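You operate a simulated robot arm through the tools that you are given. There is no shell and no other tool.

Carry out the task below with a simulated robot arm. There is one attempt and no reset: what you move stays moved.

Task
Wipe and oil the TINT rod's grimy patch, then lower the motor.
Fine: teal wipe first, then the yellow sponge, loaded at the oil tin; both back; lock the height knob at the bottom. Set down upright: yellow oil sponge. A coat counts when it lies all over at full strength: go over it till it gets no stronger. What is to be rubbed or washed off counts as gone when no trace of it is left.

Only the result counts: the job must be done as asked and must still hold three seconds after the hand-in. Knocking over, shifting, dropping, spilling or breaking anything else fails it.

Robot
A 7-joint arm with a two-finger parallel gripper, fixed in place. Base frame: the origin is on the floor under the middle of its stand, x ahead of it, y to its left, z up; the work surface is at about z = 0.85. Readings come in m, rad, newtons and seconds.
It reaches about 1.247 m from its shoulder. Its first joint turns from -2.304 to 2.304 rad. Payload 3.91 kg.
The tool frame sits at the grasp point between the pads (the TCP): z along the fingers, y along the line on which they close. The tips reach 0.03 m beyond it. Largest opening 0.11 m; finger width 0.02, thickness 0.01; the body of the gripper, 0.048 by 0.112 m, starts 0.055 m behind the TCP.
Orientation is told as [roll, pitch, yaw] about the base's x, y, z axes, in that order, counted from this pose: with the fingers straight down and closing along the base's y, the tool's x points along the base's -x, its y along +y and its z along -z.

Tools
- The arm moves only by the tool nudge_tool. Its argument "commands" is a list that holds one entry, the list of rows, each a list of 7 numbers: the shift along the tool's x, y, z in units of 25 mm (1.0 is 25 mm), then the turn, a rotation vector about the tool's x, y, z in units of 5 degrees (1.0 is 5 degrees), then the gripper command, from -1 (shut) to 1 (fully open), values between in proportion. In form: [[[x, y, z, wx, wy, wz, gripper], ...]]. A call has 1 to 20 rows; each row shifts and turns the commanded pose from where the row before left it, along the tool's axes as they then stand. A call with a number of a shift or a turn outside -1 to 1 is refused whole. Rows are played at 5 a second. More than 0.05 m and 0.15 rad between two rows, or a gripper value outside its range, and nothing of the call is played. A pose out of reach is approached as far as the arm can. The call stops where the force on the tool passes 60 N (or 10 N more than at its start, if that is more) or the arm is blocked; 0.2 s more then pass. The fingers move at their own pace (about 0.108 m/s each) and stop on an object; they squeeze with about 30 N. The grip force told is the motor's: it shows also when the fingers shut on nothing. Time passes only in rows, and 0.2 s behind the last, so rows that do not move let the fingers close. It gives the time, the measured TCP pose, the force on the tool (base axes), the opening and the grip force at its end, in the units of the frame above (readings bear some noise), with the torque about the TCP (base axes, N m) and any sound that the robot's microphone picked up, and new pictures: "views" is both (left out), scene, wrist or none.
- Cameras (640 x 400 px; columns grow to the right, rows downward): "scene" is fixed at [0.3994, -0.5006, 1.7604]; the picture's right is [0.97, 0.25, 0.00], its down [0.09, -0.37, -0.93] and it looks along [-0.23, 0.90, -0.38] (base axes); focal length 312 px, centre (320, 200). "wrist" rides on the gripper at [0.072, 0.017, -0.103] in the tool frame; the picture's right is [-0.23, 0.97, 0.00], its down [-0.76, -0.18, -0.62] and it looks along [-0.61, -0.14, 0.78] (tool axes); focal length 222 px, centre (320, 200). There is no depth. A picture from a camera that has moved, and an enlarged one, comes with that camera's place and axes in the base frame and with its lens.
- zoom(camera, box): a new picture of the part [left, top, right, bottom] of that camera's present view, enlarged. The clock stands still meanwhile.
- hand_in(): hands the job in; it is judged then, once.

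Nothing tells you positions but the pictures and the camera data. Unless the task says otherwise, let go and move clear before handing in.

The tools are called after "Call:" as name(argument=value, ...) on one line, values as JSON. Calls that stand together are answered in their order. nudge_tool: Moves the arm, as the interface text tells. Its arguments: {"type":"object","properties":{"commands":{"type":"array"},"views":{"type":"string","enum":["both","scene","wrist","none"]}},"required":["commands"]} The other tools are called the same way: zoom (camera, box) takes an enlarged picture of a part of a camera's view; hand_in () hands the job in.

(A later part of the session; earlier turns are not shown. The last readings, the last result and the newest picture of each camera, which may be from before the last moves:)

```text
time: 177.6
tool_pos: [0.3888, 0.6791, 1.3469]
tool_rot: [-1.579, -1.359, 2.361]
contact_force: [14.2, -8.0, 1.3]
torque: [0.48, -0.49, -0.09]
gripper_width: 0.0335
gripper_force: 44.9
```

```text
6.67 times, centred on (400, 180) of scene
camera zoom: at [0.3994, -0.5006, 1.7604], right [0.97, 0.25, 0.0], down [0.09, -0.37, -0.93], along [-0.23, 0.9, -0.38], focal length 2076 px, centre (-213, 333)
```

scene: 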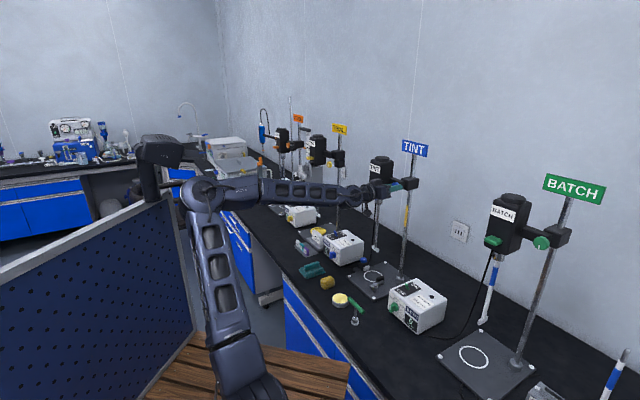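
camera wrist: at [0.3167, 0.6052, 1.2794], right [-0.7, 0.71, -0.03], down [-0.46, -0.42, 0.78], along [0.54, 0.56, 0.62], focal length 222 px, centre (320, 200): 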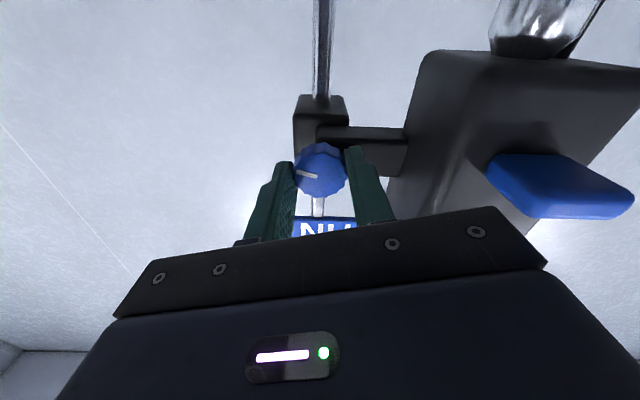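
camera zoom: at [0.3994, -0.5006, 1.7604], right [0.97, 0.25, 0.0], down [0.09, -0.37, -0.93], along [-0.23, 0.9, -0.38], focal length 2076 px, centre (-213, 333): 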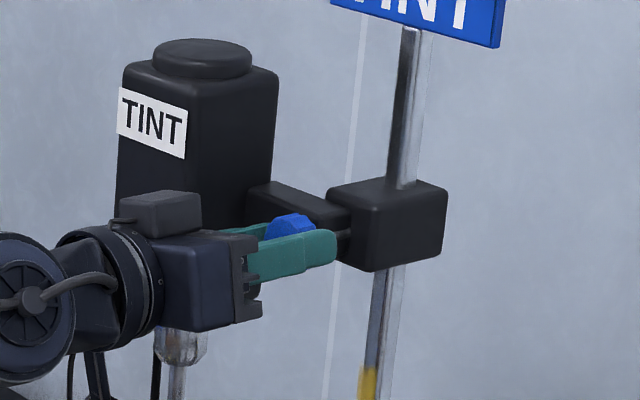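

The motor follows down with almost no force, so the clamp is loose. I'll keep drawing it down slowly, holding the knob.

Call:
nudge_tool(commands=[[[0.196, 0.042, 0, 0, 0, 0, -1], [0.196, 0.042, 0, 0, 0, 0, -1], [0.196, 0.042, 0, 0, 0, 0, -1], [0.196, 0.042, 0, 0, 0, 0, -1], [0.196, 0.042, 0, 0, 0, 0, -1], [0.196, 0.042, 0, 0, 0, 0, -1], [0.196, 0.042, 0, 0, 0, 0, -1], [0.196, 0.042, 0, 0, 0, 0, -1], [0, 0, 0, 0, 0, 0, -1]]])

Call:
zoom(camera="scene", box=[350, 140, 450, 300])

```text
time: 179.6
tool_pos: [0.3897, 0.6791, 1.3059]
tool_rot: [-1.58, -1.362, 2.361]
contact_force: [3.7, -11.5, 2.0]
torque: [0.31, -0.28, 0.04]
gripper_width: 0.0334
gripper_force: 44.9
camera wrist: at [0.314, 0.6079, 1.2319], right [-0.71, 0.71, 0.02], down [-0.43, -0.45, 0.78], along [0.56, 0.54, 0.62], focal length 222 px, centre (320, 200)
```

scene: 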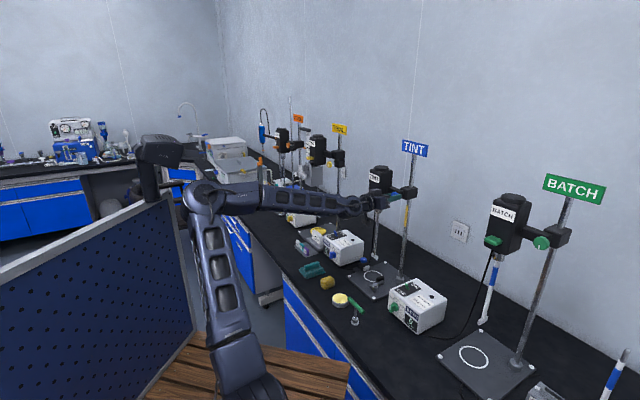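
wrist: 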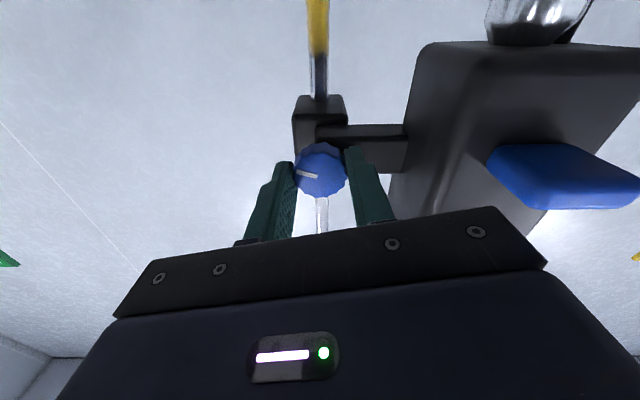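

```text
2.50 times, centred on (400, 220) of scene
camera zoom: at [0.3994, -0.5006, 1.7604], right [0.97, 0.25, 0.0], down [0.09, -0.37, -0.93], along [-0.23, 0.9, -0.38], focal length 779 px, centre (120, 150)
```

zoom: 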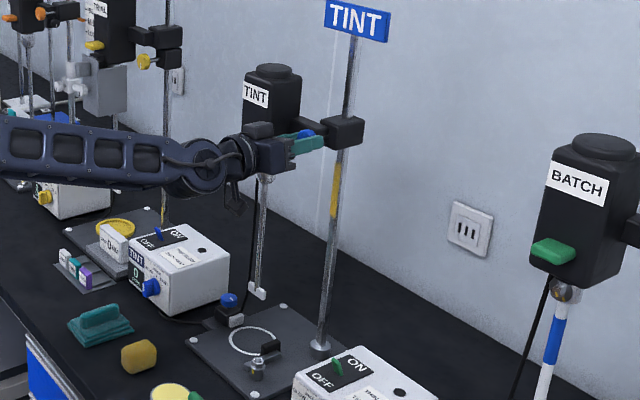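

Call:
nudge_tool(commands=[[[0.196, 0.042, 0, 0, 0, 0, -1], [0.196, 0.042, 0, 0, 0, 0, -1], [0.196, 0.042, 0, 0, 0, 0, -1], [0.196, 0.042, 0, 0, 0, 0, -1], [0.196, 0.042, 0, 0, 0, 0, -1], [0.196, 0.042, 0, 0, 0, 0, -1], [0.196, 0.042, 0, 0, 0, 0, -1], [0.196, 0.042, 0, 0, 0, 0, -1], [0, 0, 0, 0, 0, 0, -1]]], views="scene")

Call:
zoom(camera="scene", box=[350, 140, 450, 300])

```text
time: 181.6
tool_pos: [0.3886, 0.6786, 1.2666]
tool_rot: [-1.581, -1.363, 2.361]
contact_force: [16.4, -34.6, 2.6]
torque: [0.24, -0.18, -0.69]
gripper_width: 0.0335
gripper_force: 44.8
```

scene: 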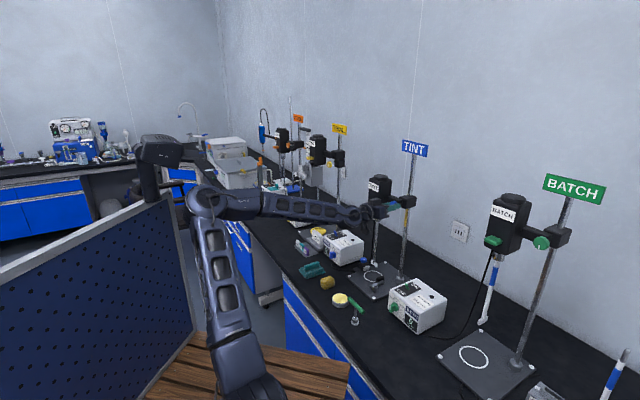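

```text
2.50 times, centred on (400, 220) of scene
camera zoom: at [0.3994, -0.5006, 1.7604], right [0.97, 0.25, 0.0], down [0.09, -0.37, -0.93], along [-0.23, 0.9, -0.38], focal length 779 px, centre (120, 150)
```

zoom: 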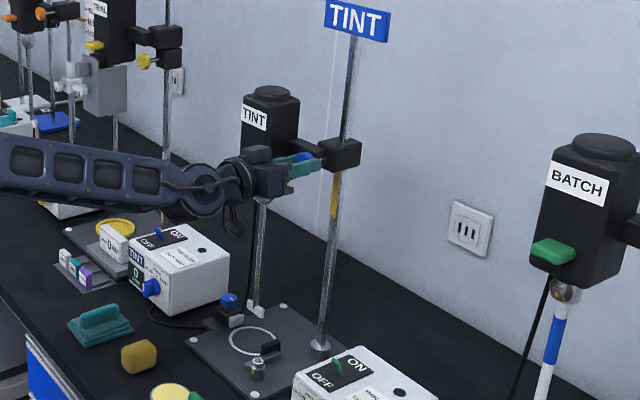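

A sideways load is building, so I'll trim it and continue lowering in smaller batches.

Call:
nudge_tool(commands=[[[0.0125, -0.0587, 0, 0, 0, 0, -1], [0.196, 0.042, 0, 0, 0, 0, -1], [0.196, 0.042, 0, 0, 0, 0, -1], [0, 0, 0, 0, 0, 0, -1]]], views="none")

Call:
nudge_tool(commands=[[[0.196, 0.042, 0, 0, 0, 0, -1], [0.196, 0.042, 0, 0, 0, 0, -1], [0, 0, 0, 0, 0, 0, -1]]], views="none")

```text
time: 182.6
tool_pos: [0.3884, 0.6778, 1.2568]
tool_rot: [-1.583, -1.361, 2.366]
contact_force: [12.6, -18.2, 2.6]
torque: [0.22, -0.19, -0.32]
gripper_width: 0.0335
gripper_force: 44.8
```

```text
time: 183.4
tool_pos: [0.3883, 0.6802, 1.2453]
tool_rot: [-1.582, -1.361, 2.365]
contact_force: [6.5, -13.3, 3.2]
torque: [0.41, -0.43, 0.06]
gripper_width: 0.0334
gripper_force: 44.8
```

Call:
nudge_tool(commands=[[[0.196, 0.042, 0, 0, 0, 0, -1], [0.196, 0.042, 0, 0, 0, 0, -1], [0, 0, 0, 0, 0, 0, -1]]], views="none")

Call:
nudge_tool(commands=[[[0.196, 0.042, 0, 0, 0, 0, -1], [0.196, 0.042, 0, 0, 0, 0, -1], [0, 0, 0, 0, 0, 0, -1]]], views="scene")

Call:
zoom(camera="scene", box=[350, 160, 450, 310])

```text
time: 184.2
tool_pos: [0.3885, 0.6795, 1.2344]
tool_rot: [-1.58, -1.361, 2.362]
contact_force: [-21.5, -32.1, 0.4]
torque: [0.08, -0.05, -0.05]
gripper_width: 0.0333
gripper_force: 45.4
```

```text
time: 185.0
tool_pos: [0.3903, 0.6786, 1.2289]
tool_rot: [-1.604, -1.365, 2.385]
contact_force: [3.8, -8.4, 47.2]
torque: [0.63, -0.44, 0.38]
gripper_width: 0.0318
gripper_force: 45.4
```

scene: 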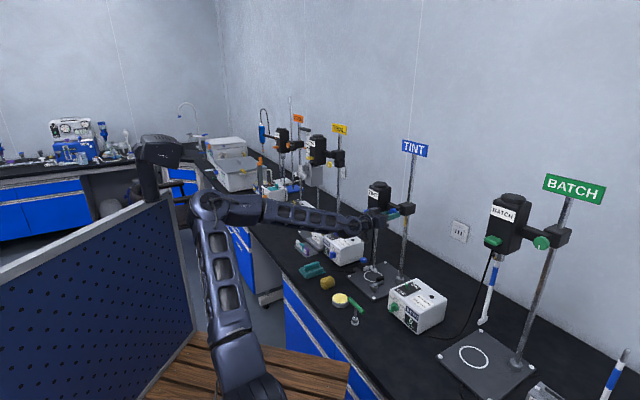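

```text
2.67 times, centred on (400, 235) of scene
camera zoom: at [0.3994, -0.5006, 1.7604], right [0.97, 0.25, 0.0], down [0.09, -0.37, -0.93], along [-0.23, 0.9, -0.38], focal length 831 px, centre (107, 107)
```

zoom: 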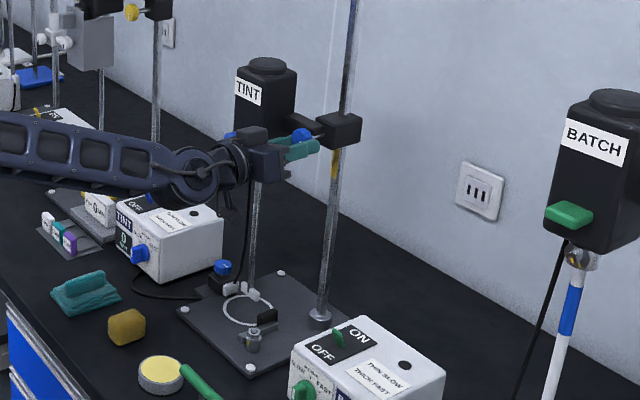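

The motor has reached the bottom stop (47 N upward). I'll relieve most of that load and look at the knob before locking.

Call:
nudge_tool(commands=[[[-0.07, -0.015, 0, 0, 0, 0, -1], [0, 0, 0, 0, 0, 0, -1]]], views="wrist")

Call:
zoom(camera="wrist", box=[230, 100, 410, 230])

Call:
zoom(camera="scene", box=[370, 170, 430, 230])

```text
time: 185.6
tool_pos: [0.3916, 0.6785, 1.2277]
tool_rot: [-1.581, -1.362, 2.364]
contact_force: [17.0, 1.3, 35.0]
torque: [0.79, -0.59, 0.06]
gripper_width: 0.0321
gripper_force: 45.0
camera wrist: at [0.3159, 0.6079, 1.1535], right [-0.7, 0.71, 0.02], down [-0.43, -0.45, 0.78], along [0.56, 0.54, 0.62], focal length 222 px, centre (320, 200)
```

wrist: 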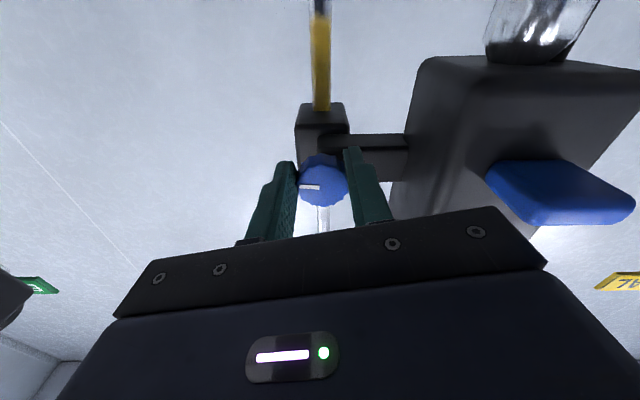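

```text
3.08 times, centred on (320, 165) of wrist
camera zoom: at [0.3159, 0.6079, 1.1535], right [-0.7, 0.71, 0.02], down [-0.43, -0.45, 0.78], along [0.56, 0.54, 0.62], focal length 684 px, centre (320, 308)
```

zoom: 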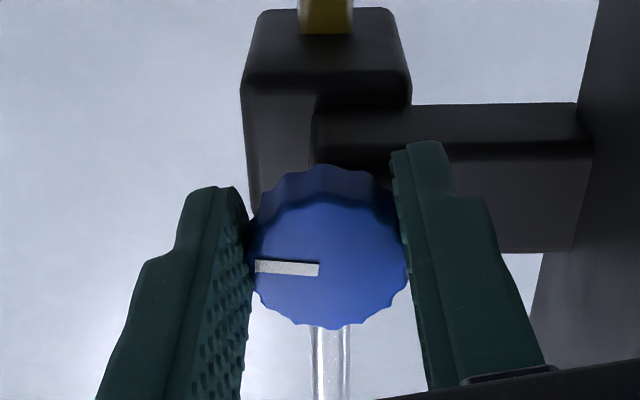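

```text
6.67 times, centred on (400, 200) of scene
camera zoom: at [0.3994, -0.5006, 1.7604], right [0.97, 0.25, 0.0], down [0.09, -0.37, -0.93], along [-0.23, 0.9, -0.38], focal length 2076 px, centre (-213, 200)
```

zoom: 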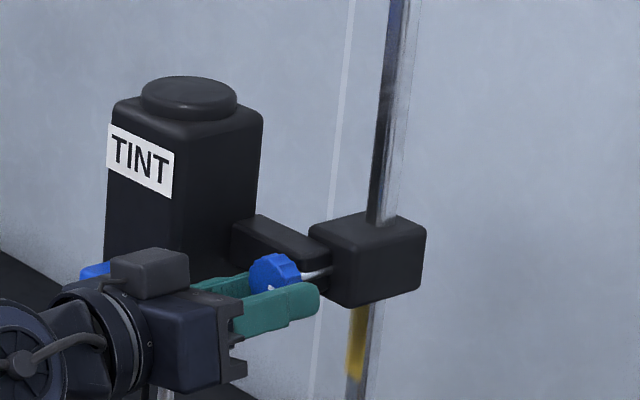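

The fingers slid about 7 mm down the knob. I'll open slightly, re-centre on the knob (z≈1.234), pre-rotate counter-clockwise for range, and grip again.

Call:
nudge_tool(commands=[[[0, 0, 0, 0, 0, 0, -0.1], [0, 0, 0, 0, 0, 0, -0.1], [-0.13, -0.0275, 0, 0, 0, 0, -0.1], [-0.13, -0.0275, 0, 0, 0, 0, -0.1], [0, 0, 0, 0, 0, 0, -0.1]]])

Call:
zoom(camera="wrist", box=[230, 100, 410, 230])

Call:
zoom(camera="scene", box=[370, 170, 430, 230])

```text
time: 186.8
tool_pos: [0.3895, 0.6803, 1.2352]
tool_rot: [-1.578, -1.363, 2.359]
contact_force: [0.0, 0.1, 0.5]
torque: [0.0, 0.0, 0.01]
gripper_width: 0.0494
gripper_force: 0.0
camera wrist: at [0.3148, 0.6086, 1.1604], right [-0.71, 0.71, 0.02], down [-0.43, -0.45, 0.78], along [0.56, 0.54, 0.62], focal length 222 px, centre (320, 200)
```

scene: 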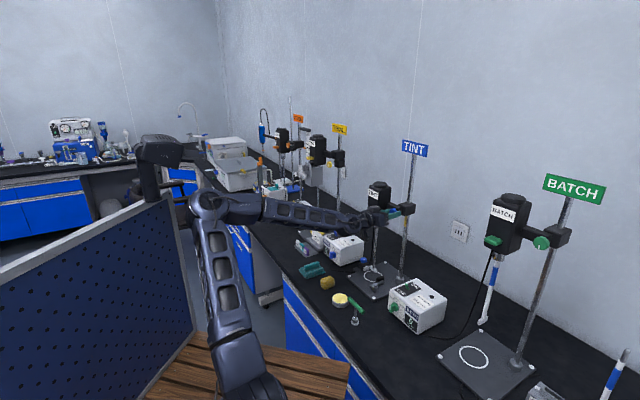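
wrist: 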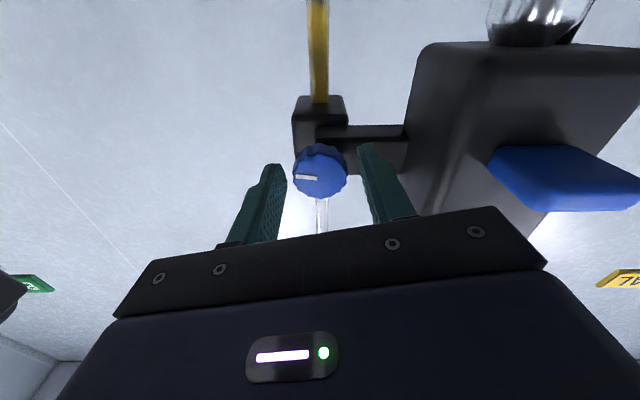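

```text
3.08 times, centred on (320, 165) of wrist
camera zoom: at [0.3148, 0.6086, 1.1604], right [-0.71, 0.71, 0.02], down [-0.43, -0.45, 0.78], along [0.56, 0.54, 0.62], focal length 684 px, centre (320, 308)
```

zoom: 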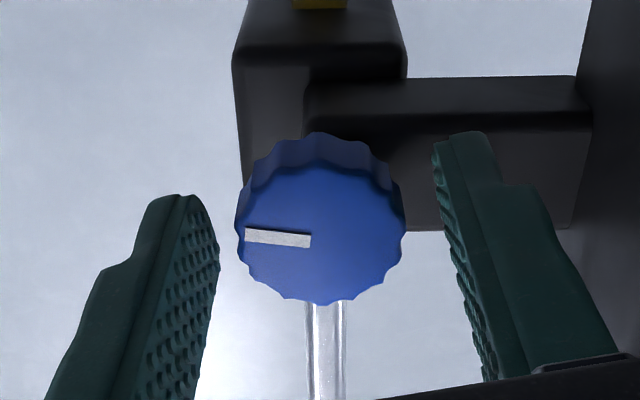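

```text
6.67 times, centred on (400, 200) of scene
camera zoom: at [0.3994, -0.5006, 1.7604], right [0.97, 0.25, 0.0], down [0.09, -0.37, -0.93], along [-0.23, 0.9, -0.38], focal length 2076 px, centre (-213, 200)
```

zoom: 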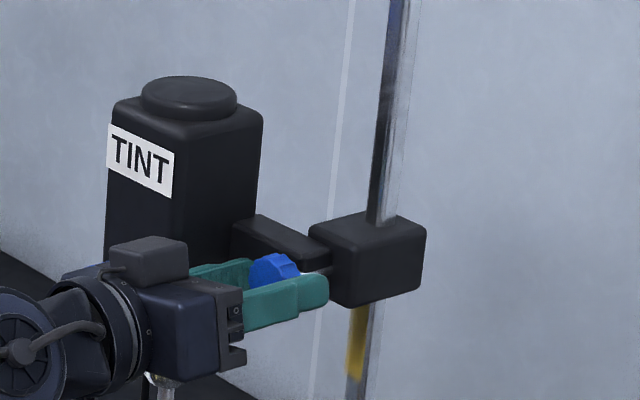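

The motor stays at the bottom and the knob is centred. I'll pre-rotate the open fingers counter-clockwise, then grip.

Call:
nudge_tool(commands=[[[0, 0, 0, 0, 0, -0.96, -0.1], [0, 0, 0, 0, 0, -0.96, -0.1], [0, 0, 0, 0, 0, -0.96, -0.1], [0, 0, 0, 0, 0, -0.96, -0.1], [0, 0, 0, 0, 0, -0.96, -0.1], [0, 0, 0, 0, 0, -0.96, -0.1], [0, 0, 0, 0, 0, -0.96, -0.1], [0, 0, 0, 0, 0, -0.96, -0.1], [0, 0, 0, 0, 0, 0, -0.1]]])

Call:
zoom(camera="wrist", box=[230, 100, 410, 230])

```text
time: 188.8
tool_pos: [0.3892, 0.6795, 1.2349]
tool_rot: [-1.574, -0.688, 2.353]
contact_force: [-0.3, 0.2, 0.3]
torque: [0.05, 0.03, -0.03]
gripper_width: 0.0496
gripper_force: 0.1
camera wrist: at [0.3467, 0.5751, 1.1756], right [-0.56, 0.56, -0.61], down [-0.78, -0.1, 0.62], along [0.29, 0.82, 0.5], focal length 222 px, centre (320, 200)
```

scene: 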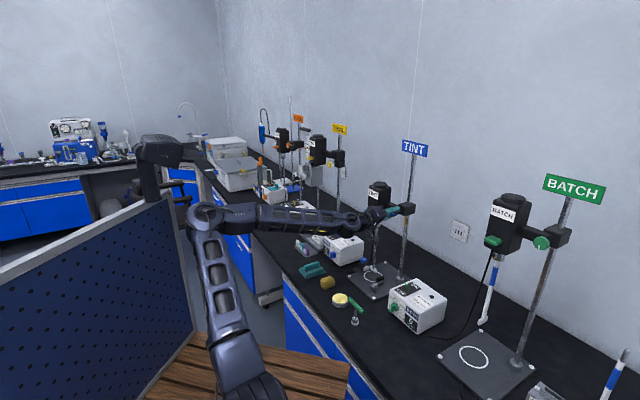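
wrist: 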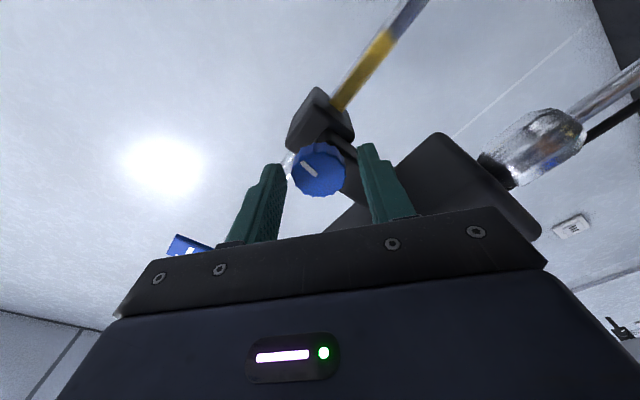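

```text
3.08 times, centred on (320, 165) of wrist
camera zoom: at [0.3467, 0.5751, 1.1756], right [-0.56, 0.56, -0.61], down [-0.78, -0.1, 0.62], along [0.29, 0.82, 0.5], focal length 684 px, centre (320, 308)
```

zoom: 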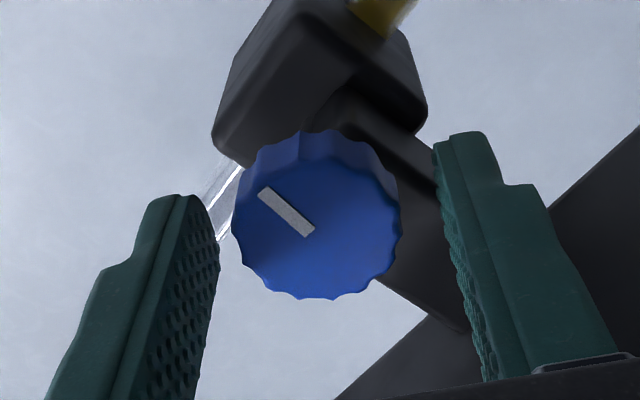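

Now grip and turn clockwise to lock, watching whether the knob follows.

Call:
nudge_tool(commands=[[[0, 0, 0, 0, 0, 0, -0.4], [0, 0, 0, 0, 0, 0, -1], [0, 0, 0, 0, 0, 0, -1], [0, 0, 0, 0, 0, 0, -1]]], views="none")

Call:
nudge_tool(commands=[[[0, 0, 0, 0, 0, 0.8, -1], [0, 0, 0, 0, 0, 0.8, -1], [0, 0, 0, 0, 0, 0.8, -1], [0, 0, 0, 0, 0, 0.8, -1], [0, 0, 0, 0, 0, 0.8, -1], [0, 0, 0, 0, 0, 0.8, -1], [0, 0, 0, 0, 0, 0, -1]]])

Call:
zoom(camera="wrist", box=[230, 100, 410, 230])

```text
time: 189.8
tool_pos: [0.3891, 0.679, 1.2351]
tool_rot: [-1.574, -0.69, 2.356]
contact_force: [3.5, -0.7, 8.2]
torque: [-0.02, 0.01, -0.02]
gripper_width: 0.0329
gripper_force: 44.9
```

```text
time: 191.4
tool_pos: [0.3884, 0.6784, 1.2342]
tool_rot: [-1.576, -1.11, 2.36]
contact_force: [4.6, 9.6, 17.0]
torque: [0.34, -0.4, 0.19]
gripper_width: 0.0327
gripper_force: 44.7
camera wrist: at [0.3273, 0.5946, 1.1623], right [-0.69, 0.69, -0.23], down [-0.57, -0.31, 0.76], along [0.45, 0.65, 0.61], focal length 222 px, centre (320, 200)
```

scene: 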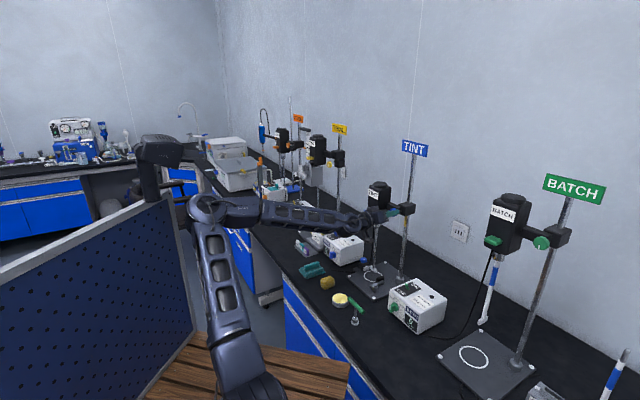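
wrist: 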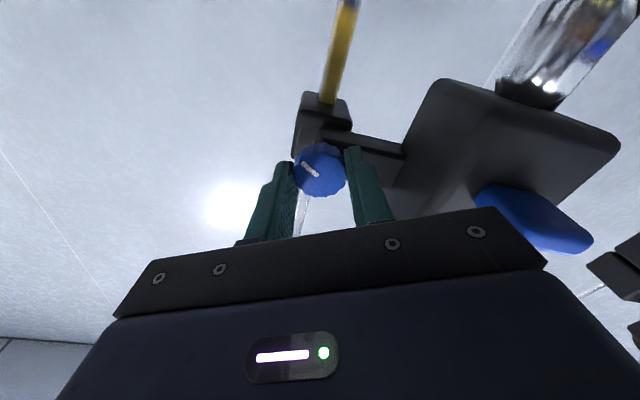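

```text
3.08 times, centred on (320, 165) of wrist
camera zoom: at [0.3273, 0.5946, 1.1623], right [-0.69, 0.69, -0.23], down [-0.57, -0.31, 0.76], along [0.45, 0.65, 0.61], focal length 684 px, centre (320, 308)
```

zoom: 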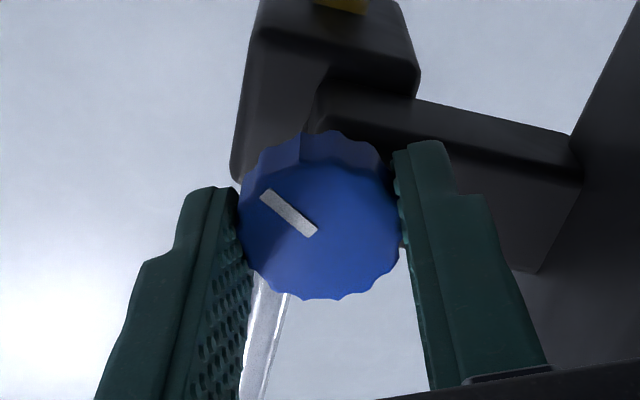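

The knob follows. Continuing clockwise.

Call:
nudge_tool(commands=[[[0, 0, 0, 0, 0, 0.8, -1], [0, 0, 0, 0, 0, 0.8, -1], [0, 0, 0, 0, 0, 0.8, -1], [0, 0, 0, 0, 0, 0.8, -1], [0, 0, 0, 0, 0, 0.8, -1], [0, 0, 0, 0, 0, 0.8, -1], [0, 0, 0, 0, 0, 0.8, -1], [0, 0, 0, 0, 0, 0.8, -1], [0, 0, 0, 0, 0, 0, -1]]], views="wrist")

Call:
zoom(camera="wrist", box=[230, 100, 410, 230])

```text
time: 193.4
tool_pos: [0.3884, 0.6784, 1.2344]
tool_rot: [1.576, -1.473, -0.791]
contact_force: [0.0, 8.9, -1.7]
torque: [-0.57, 0.61, 0.43]
gripper_width: 0.0325
gripper_force: 45.1
camera wrist: at [0.2979, 0.6237, 1.1638], right [-0.67, 0.67, 0.32], down [-0.26, -0.62, 0.74], along [0.7, 0.41, 0.59], focal length 222 px, centre (320, 200)
```

wrist: 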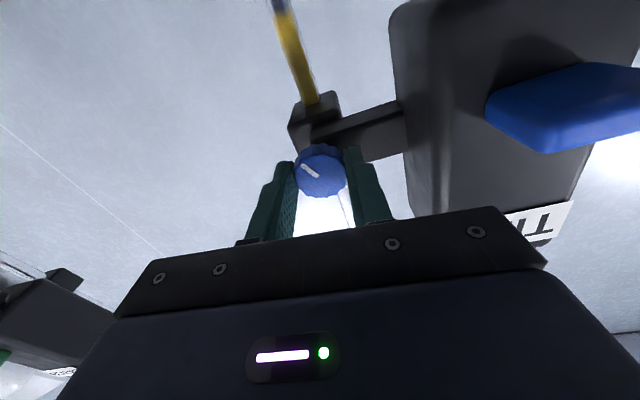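

```text
3.08 times, centred on (320, 165) of wrist
camera zoom: at [0.2979, 0.6237, 1.1638], right [-0.67, 0.67, 0.32], down [-0.26, -0.62, 0.74], along [0.7, 0.41, 0.59], focal length 684 px, centre (320, 308)
```

zoom: 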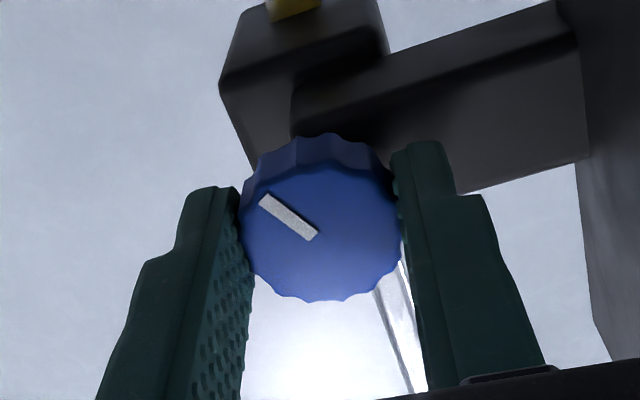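

Call:
nudge_tool(commands=[[[0, 0, 0, 0, 0, 0.8, -1], [0, 0, 0, 0, 0, 0.8, -1], [0, 0, 0, 0, 0, 0.8, -1], [0, 0, 0, 0, 0, 0.8, -1], [0, 0, 0, 0, 0, 0.8, -1], [0, 0, 0, 0, 0, 0.8, -1], [0, 0, 0, 0, 0, 0.8, -1], [0, 0, 0, 0, 0, 0, -1]]], views="both")

Call:
zoom(camera="wrist", box=[230, 100, 410, 230])

```text
time: 195.2
tool_pos: [0.388, 0.6797, 1.2335]
tool_rot: [1.576, -0.982, -0.792]
contact_force: [-13.5, -16.3, 7.9]
torque: [0.07, 0.0, 0.01]
gripper_width: 0.0322
gripper_force: 45.3
camera wrist: at [0.2763, 0.6457, 1.1842], right [-0.48, 0.48, 0.73], down [-0.04, -0.84, 0.53], along [0.87, 0.23, 0.43], focal length 222 px, centre (320, 200)
```

scene: 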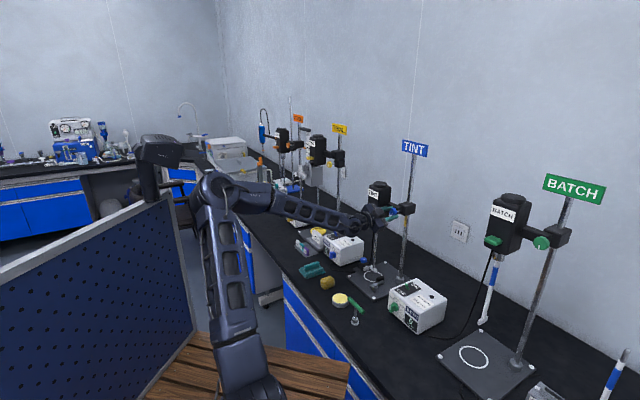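
wrist: 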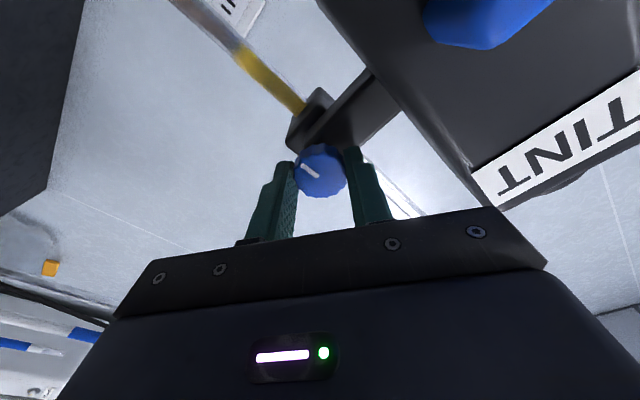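

```text
3.08 times, centred on (320, 165) of wrist
camera zoom: at [0.2763, 0.6457, 1.1842], right [-0.48, 0.48, 0.73], down [-0.04, -0.84, 0.53], along [0.87, 0.23, 0.43], focal length 684 px, centre (320, 308)
```

zoom: 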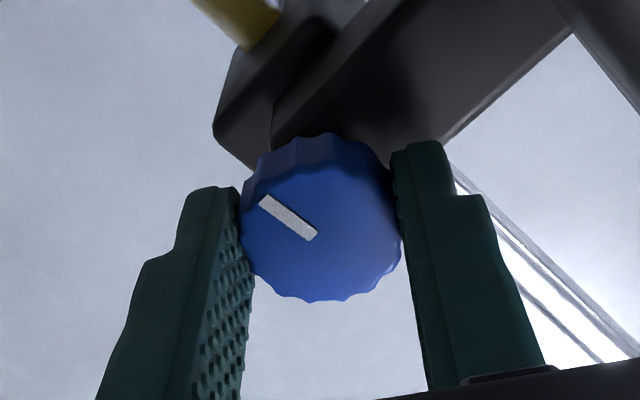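

Still following; the mark is now near the 5–6 o'clock direction. Continuing until it resists.

Call:
nudge_tool(commands=[[[0, 0, 0, 0, 0, 0.8, -1], [0, 0, 0, 0, 0, 0.8, -1], [0, 0, 0, 0, 0, 0.8, -1], [0, 0, 0, 0, 0, 0.8, -1], [0, 0, 0, 0, 0, 0, -1]]], views="both")

Call:
zoom(camera="wrist", box=[230, 100, 410, 230])

Call:
zoom(camera="scene", box=[360, 170, 430, 240])

```text
time: 196.4
tool_pos: [0.3869, 0.68, 1.2342]
tool_rot: [1.572, -0.705, -0.787]
contact_force: [-5.1, 10.6, 4.0]
torque: [-0.76, -0.49, 0.59]
gripper_width: 0.0334
gripper_force: 45.2
camera wrist: at [0.2674, 0.6552, 1.2002], right [-0.32, 0.32, 0.89], down [0.05, -0.93, 0.36], along [0.94, 0.16, 0.29], focal length 222 px, centre (320, 200)
```

scene: 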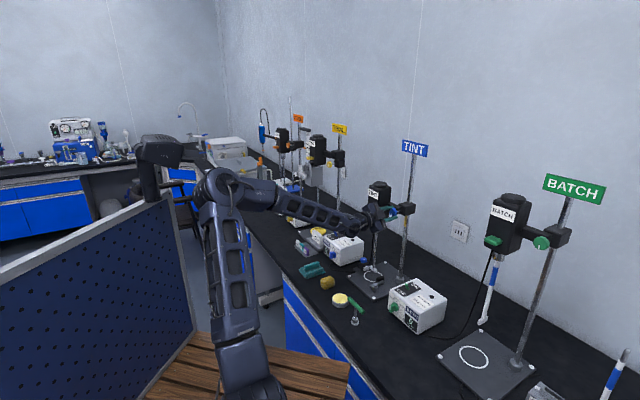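
wrist: 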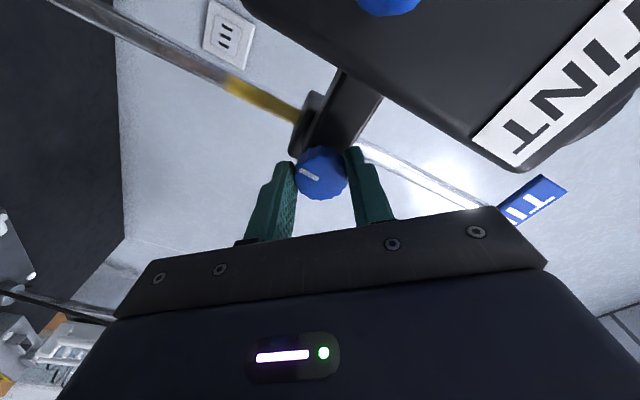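

```text
3.08 times, centred on (320, 165) of wrist
camera zoom: at [0.2674, 0.6552, 1.2002], right [-0.32, 0.32, 0.89], down [0.05, -0.93, 0.36], along [0.94, 0.16, 0.29], focal length 684 px, centre (320, 308)
```

zoom: 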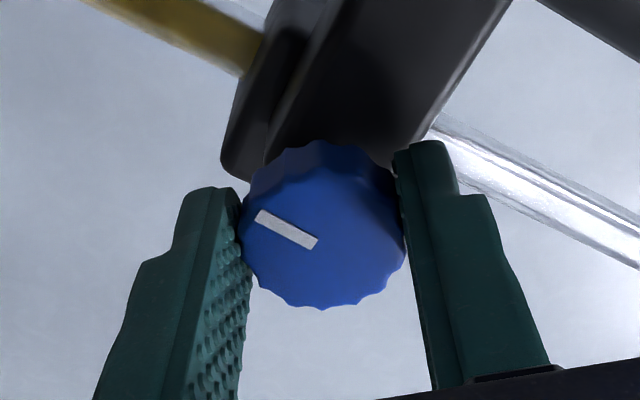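

```text
5.71 times, centred on (395, 205) of scene
camera zoom: at [0.3994, -0.5006, 1.7604], right [0.97, 0.25, 0.0], down [0.09, -0.37, -0.93], along [-0.23, 0.9, -0.38], focal length 1780 px, centre (-109, 171)
```

zoom: 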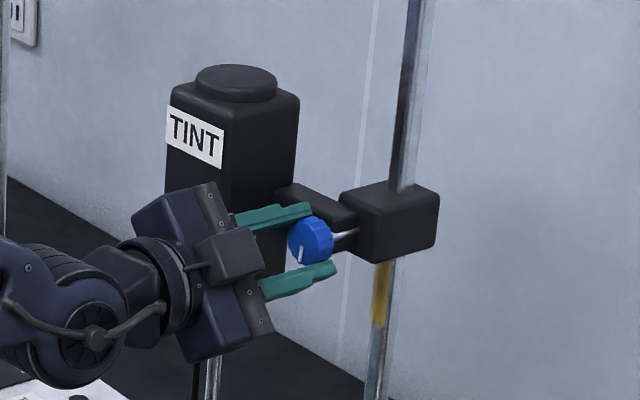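

The knob has come up against resistance with its mark at about 6 o'clock, matching the other stands. I'll press it a little further to be sure it's fully home.

Call:
nudge_tool(commands=[[[0, 0, 0, 0, 0, 0.8, -1], [0, 0, 0, 0, 0, 0.8, -1], [0, 0, 0, 0, 0, 0, -1]]], views="wrist")

Call:
zoom(camera="wrist", box=[230, 100, 410, 230])

Call:
zoom(camera="scene", box=[380, 195, 420, 225])

```text
time: 197.2
tool_pos: [0.3886, 0.6806, 1.2346]
tool_rot: [1.574, -0.564, -0.791]
contact_force: [-5.9, 9.5, 6.9]
torque: [0.18, -0.93, -0.23]
gripper_width: 0.0339
gripper_force: 45.0
camera wrist: at [0.2652, 0.6574, 1.2105], right [-0.23, 0.23, 0.94], down [0.08, -0.96, 0.26], along [0.97, 0.13, 0.21], focal length 222 px, centre (320, 200)
```

wrist: 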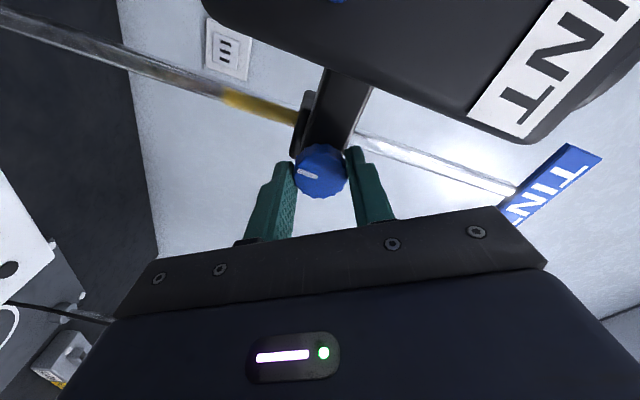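

```text
3.08 times, centred on (320, 165) of wrist
camera zoom: at [0.2652, 0.6574, 1.2105], right [-0.23, 0.23, 0.94], down [0.08, -0.96, 0.26], along [0.97, 0.13, 0.21], focal length 684 px, centre (320, 308)
```

zoom: 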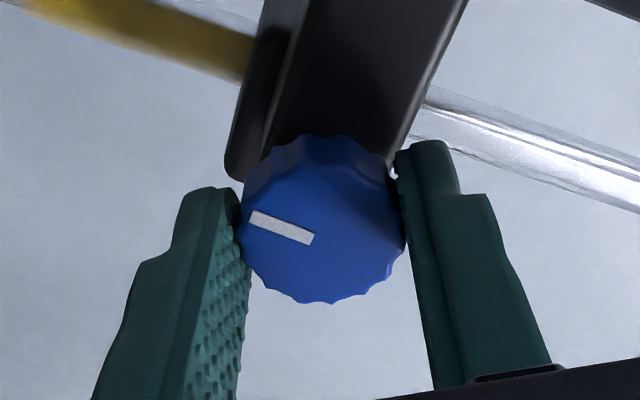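

```text
13.33 times, centred on (400, 210) of scene
camera zoom: at [0.3994, -0.5006, 1.7604], right [0.97, 0.25, 0.0], down [0.09, -0.37, -0.93], along [-0.23, 0.9, -0.38], focal length 4153 px, centre (-747, 67)
```

zoom: 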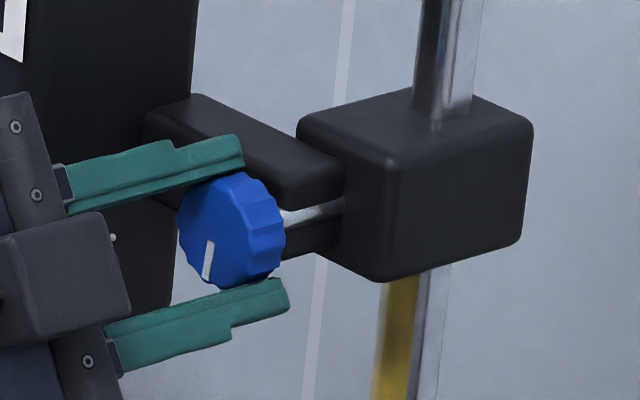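

Call:
nudge_tool(commands=[[[0, 0, 0, 0, 0, 0.8, -1], [0, 0, 0, 0, 0, 0.8, -1], [0, 0, 0, 0, 0, 0, -1]]], views="wrist")

Call:
zoom(camera="wrist", box=[230, 100, 410, 230])

Call:
zoom(camera="scene", box=[380, 195, 420, 225])

```text
time: 198.0
tool_pos: [0.3892, 0.6803, 1.2344]
tool_rot: [1.574, -0.425, -0.79]
contact_force: [-12.3, 9.2, 12.8]
torque: [-0.23, -0.36, 0.82]
gripper_width: 0.0335
gripper_force: 44.8
camera wrist: at [0.2634, 0.659, 1.2204], right [-0.14, 0.14, 0.98], down [0.1, -0.98, 0.15], along [0.99, 0.12, 0.12], focal length 222 px, centre (320, 200)
```

wrist: 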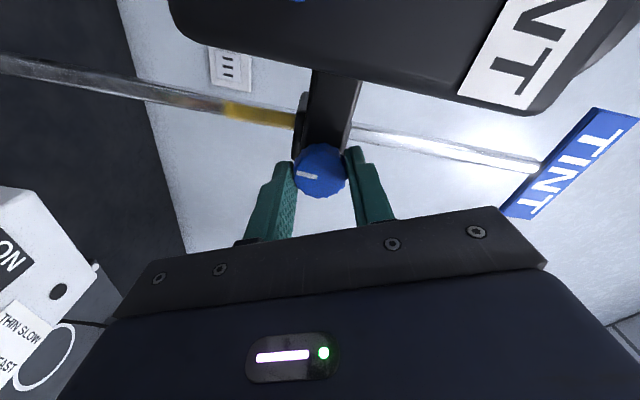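

```text
3.08 times, centred on (320, 165) of wrist
camera zoom: at [0.2634, 0.659, 1.2204], right [-0.14, 0.14, 0.98], down [0.1, -0.98, 0.15], along [0.99, 0.12, 0.12], focal length 684 px, centre (320, 308)
```

zoom: 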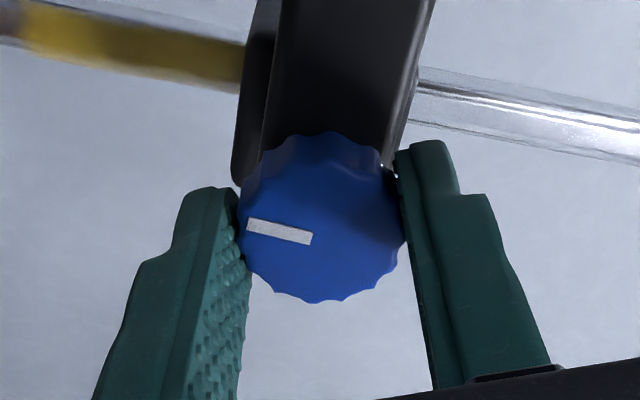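

```text
13.33 times, centred on (400, 210) of scene
camera zoom: at [0.3994, -0.5006, 1.7604], right [0.97, 0.25, 0.0], down [0.09, -0.37, -0.93], along [-0.23, 0.9, -0.38], focal length 4153 px, centre (-747, 67)
```

zoom: 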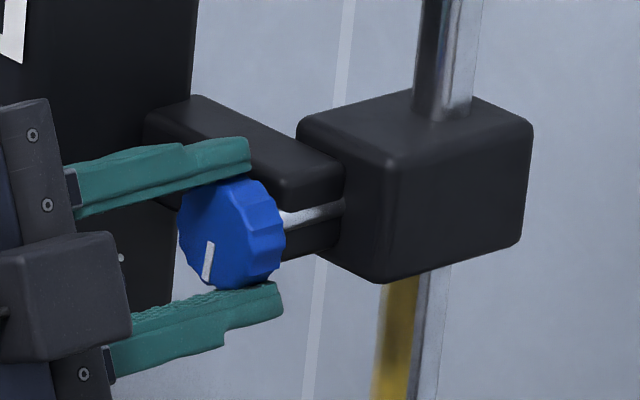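

Call:
zoom(camera="scene", box=[370, 170, 430, 230])

```text
6.67 times, centred on (400, 200) of scene
camera zoom: at [0.3994, -0.5006, 1.7604], right [0.97, 0.25, 0.0], down [0.09, -0.37, -0.93], along [-0.23, 0.9, -0.38], focal length 2076 px, centre (-213, 200)
```

zoom: 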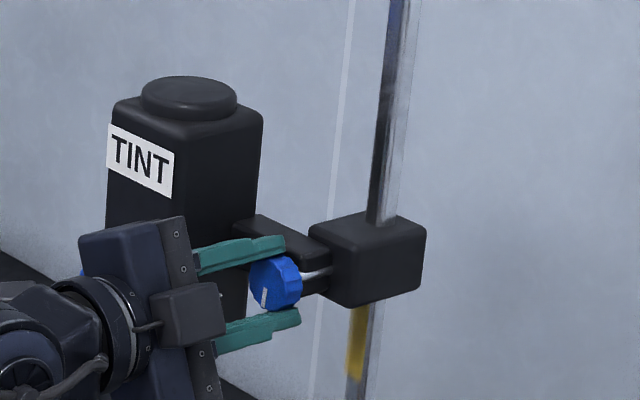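

The motor is still at the bottom and the knob's mark is down against its stop. I'll check the lock with a small 2 mm upward tug.

Call:
nudge_tool(commands=[[[-0.033, 0.073, 0, 0, 0, 0, -1], [0, 0, 0, 0, 0, 0, -1]]], views="none")

```text
time: 198.6
tool_pos: [0.3886, 0.68, 1.2329]
tool_rot: [1.57, -0.427, -0.788]
contact_force: [-18.4, 0.7, -8.5]
torque: [0.09, -0.03, -0.13]
gripper_width: 0.0334
gripper_force: 45.3
```

Call:
nudge_tool(commands=[[[-0.033, 0.073, 0, 0, 0, 0, -1], [0, 0, 0, 0, 0, 0, -1]]], views="scene")

Call:
zoom(camera="scene", box=[370, 170, 430, 230])

```text
time: 199.2
tool_pos: [0.3881, 0.6802, 1.2355]
tool_rot: [1.568, -0.427, -0.787]
contact_force: [-22.3, -13.7, -35.0]
torque: [-0.82, 0.91, 0.3]
gripper_width: 0.0334
gripper_force: 45.4
```

scene: 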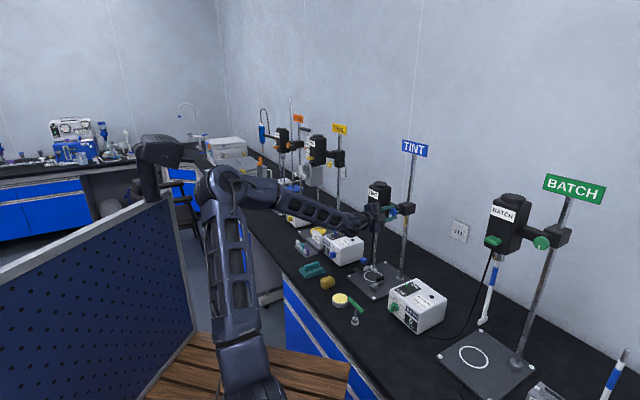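

```text
6.67 times, centred on (400, 200) of scene
camera zoom: at [0.3994, -0.5006, 1.7604], right [0.97, 0.25, 0.0], down [0.09, -0.37, -0.93], along [-0.23, 0.9, -0.38], focal length 2076 px, centre (-213, 200)
```

zoom: 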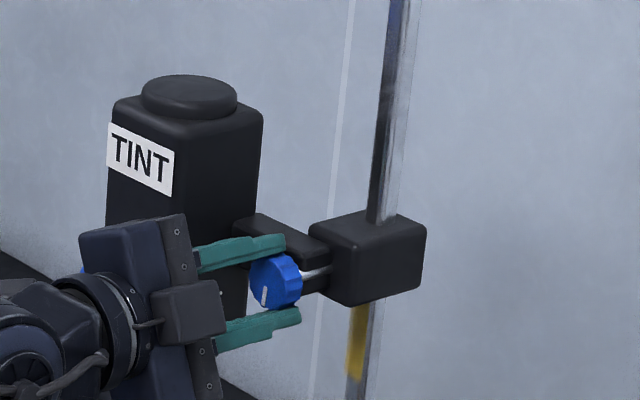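

The lock holds under 35 N. I'll relax the tug, press lightly downward to be sure it's seated, and check.

Call:
nudge_tool(commands=[[[0.066, -0.146, 0, 0, 0, 0, -1], [0.033, -0.073, 0, 0, 0, 0, -1], [0, 0, 0, 0, 0, 0, -1]]], views="none")

Call:
zoom(camera="scene", box=[370, 170, 430, 230])

```text
time: 200.0
tool_pos: [0.388, 0.6808, 1.236]
tool_rot: [1.579, -0.424, -0.792]
contact_force: [-15.2, -0.6, 12.4]
torque: [0.22, -0.24, 0.15]
gripper_width: 0.0334
gripper_force: 45.6
```

```text
6.67 times, centred on (400, 200) of scene
camera zoom: at [0.3994, -0.5006, 1.7604], right [0.97, 0.25, 0.0], down [0.09, -0.37, -0.93], along [-0.23, 0.9, -0.38], focal length 2076 px, centre (-213, 200)
```

zoom: 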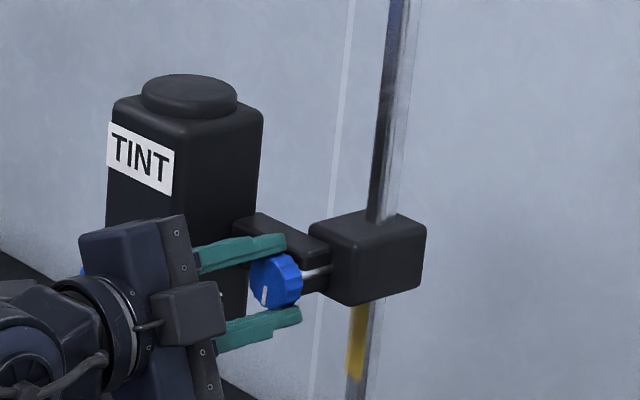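

The tug crept it up by about 1 mm, so I'll press it back down to the stop.

Call:
nudge_tool(commands=[[[0.049, -0.109, 0, 0, 0, 0, -1], [0, 0, 0, 0, 0, 0, -1]]], views="none")

Call:
zoom(camera="scene", box=[370, 170, 430, 230])

```text
time: 200.7
tool_pos: [0.3901, 0.6795, 1.2348]
tool_rot: [1.585, -0.422, -0.792]
contact_force: [-12.1, -11.2, 4.1]
torque: [-0.06, 0.04, -0.25]
gripper_width: 0.0335
gripper_force: 44.8
stopped in row 2: the force on the tool passed its limit at 62 N (the readings are from after the stop); the commanded pose is now the measured one
```

```text
6.67 times, centred on (400, 200) of scene
camera zoom: at [0.3994, -0.5006, 1.7604], right [0.97, 0.25, 0.0], down [0.09, -0.37, -0.93], along [-0.23, 0.9, -0.38], focal length 2076 px, centre (-213, 200)
```

zoom: 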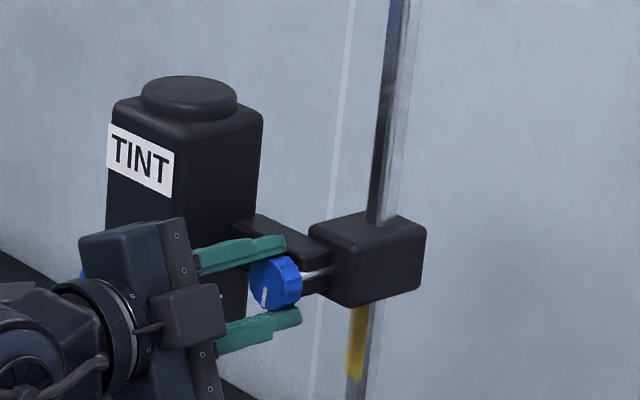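

Seated again, and the mark is still straight down. I'll release the knob and back straight off along its axis.

Call:
nudge_tool(commands=[[[0, 0, 0, 0, 0, 0, -0.3], [0, 0, 0, 0, 0, 0, 0], [0, 0, 0, 0, 0, 0, 0], [0, 0, -0.5, 0, 0, 0, 0], [0, 0, -0.8, 0, 0, 0, 0], [0, 0, -0.9, 0, 0, 0, 0], [0, 0, -0.9, 0, 0, 0, 0], [0, 0, -0.9, 0, 0, 0, 0]]])

Call:
zoom(camera="scene", box=[350, 150, 450, 300])

Call:
zoom(camera="scene", box=[370, 170, 430, 230])

```text
time: 202.4
tool_pos: [0.3193, 0.6112, 1.2336]
tool_rot: [1.583, -0.423, -0.793]
contact_force: [-0.8, 0.3, 0.1]
torque: [-0.02, 0.0, 0.05]
gripper_width: 0.0553
gripper_force: 0.1
camera wrist: at [0.1949, 0.5902, 1.2178], right [-0.14, 0.13, 0.98], down [0.1, -0.98, 0.14], along [0.98, 0.12, 0.13], focal length 222 px, centre (320, 200)
```

scene: 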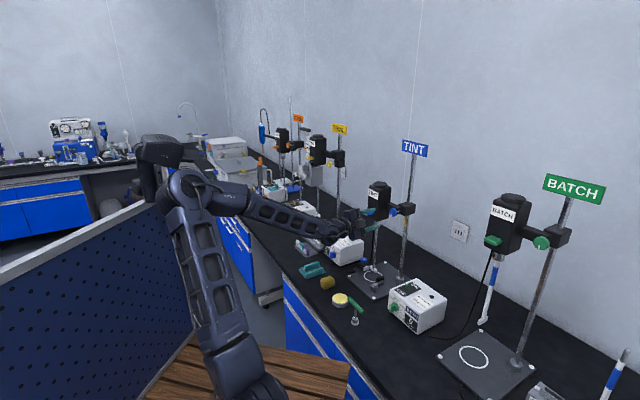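
wrist: 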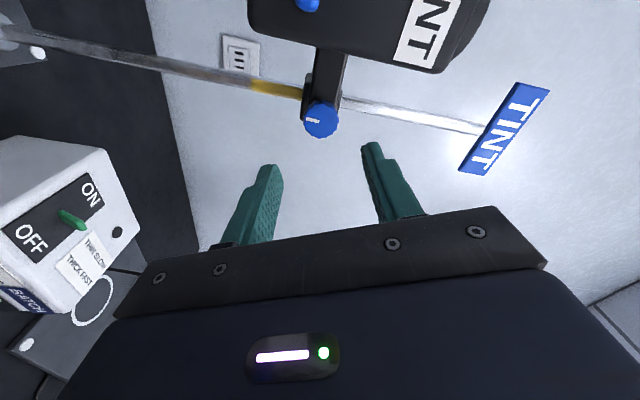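

```text
2.67 times, centred on (400, 225) of scene
camera zoom: at [0.3994, -0.5006, 1.7604], right [0.97, 0.25, 0.0], down [0.09, -0.37, -0.93], along [-0.23, 0.9, -0.38], focal length 831 px, centre (107, 133)
```

zoom: 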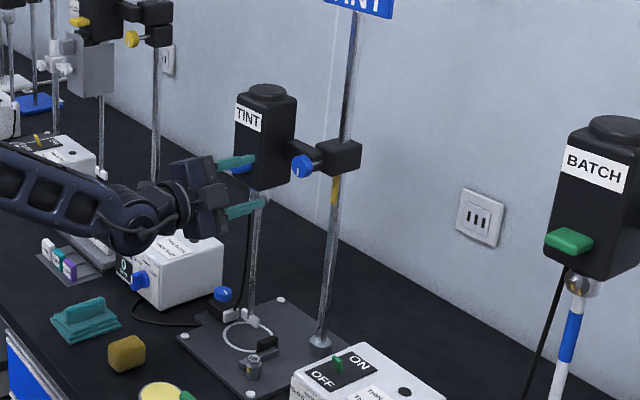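

```text
6.67 times, centred on (400, 200) of scene
camera zoom: at [0.3994, -0.5006, 1.7604], right [0.97, 0.25, 0.0], down [0.09, -0.37, -0.93], along [-0.23, 0.9, -0.38], focal length 2076 px, centre (-213, 200)
```

zoom: 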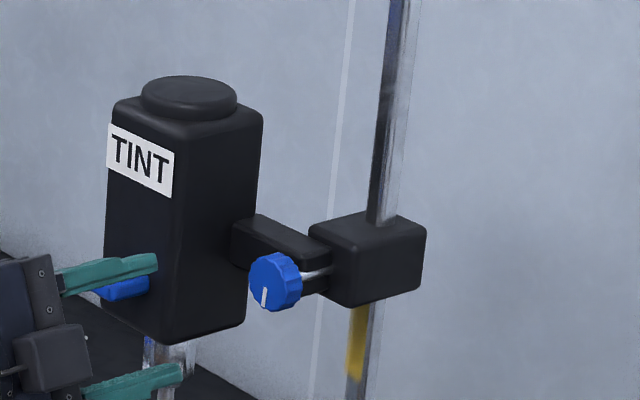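

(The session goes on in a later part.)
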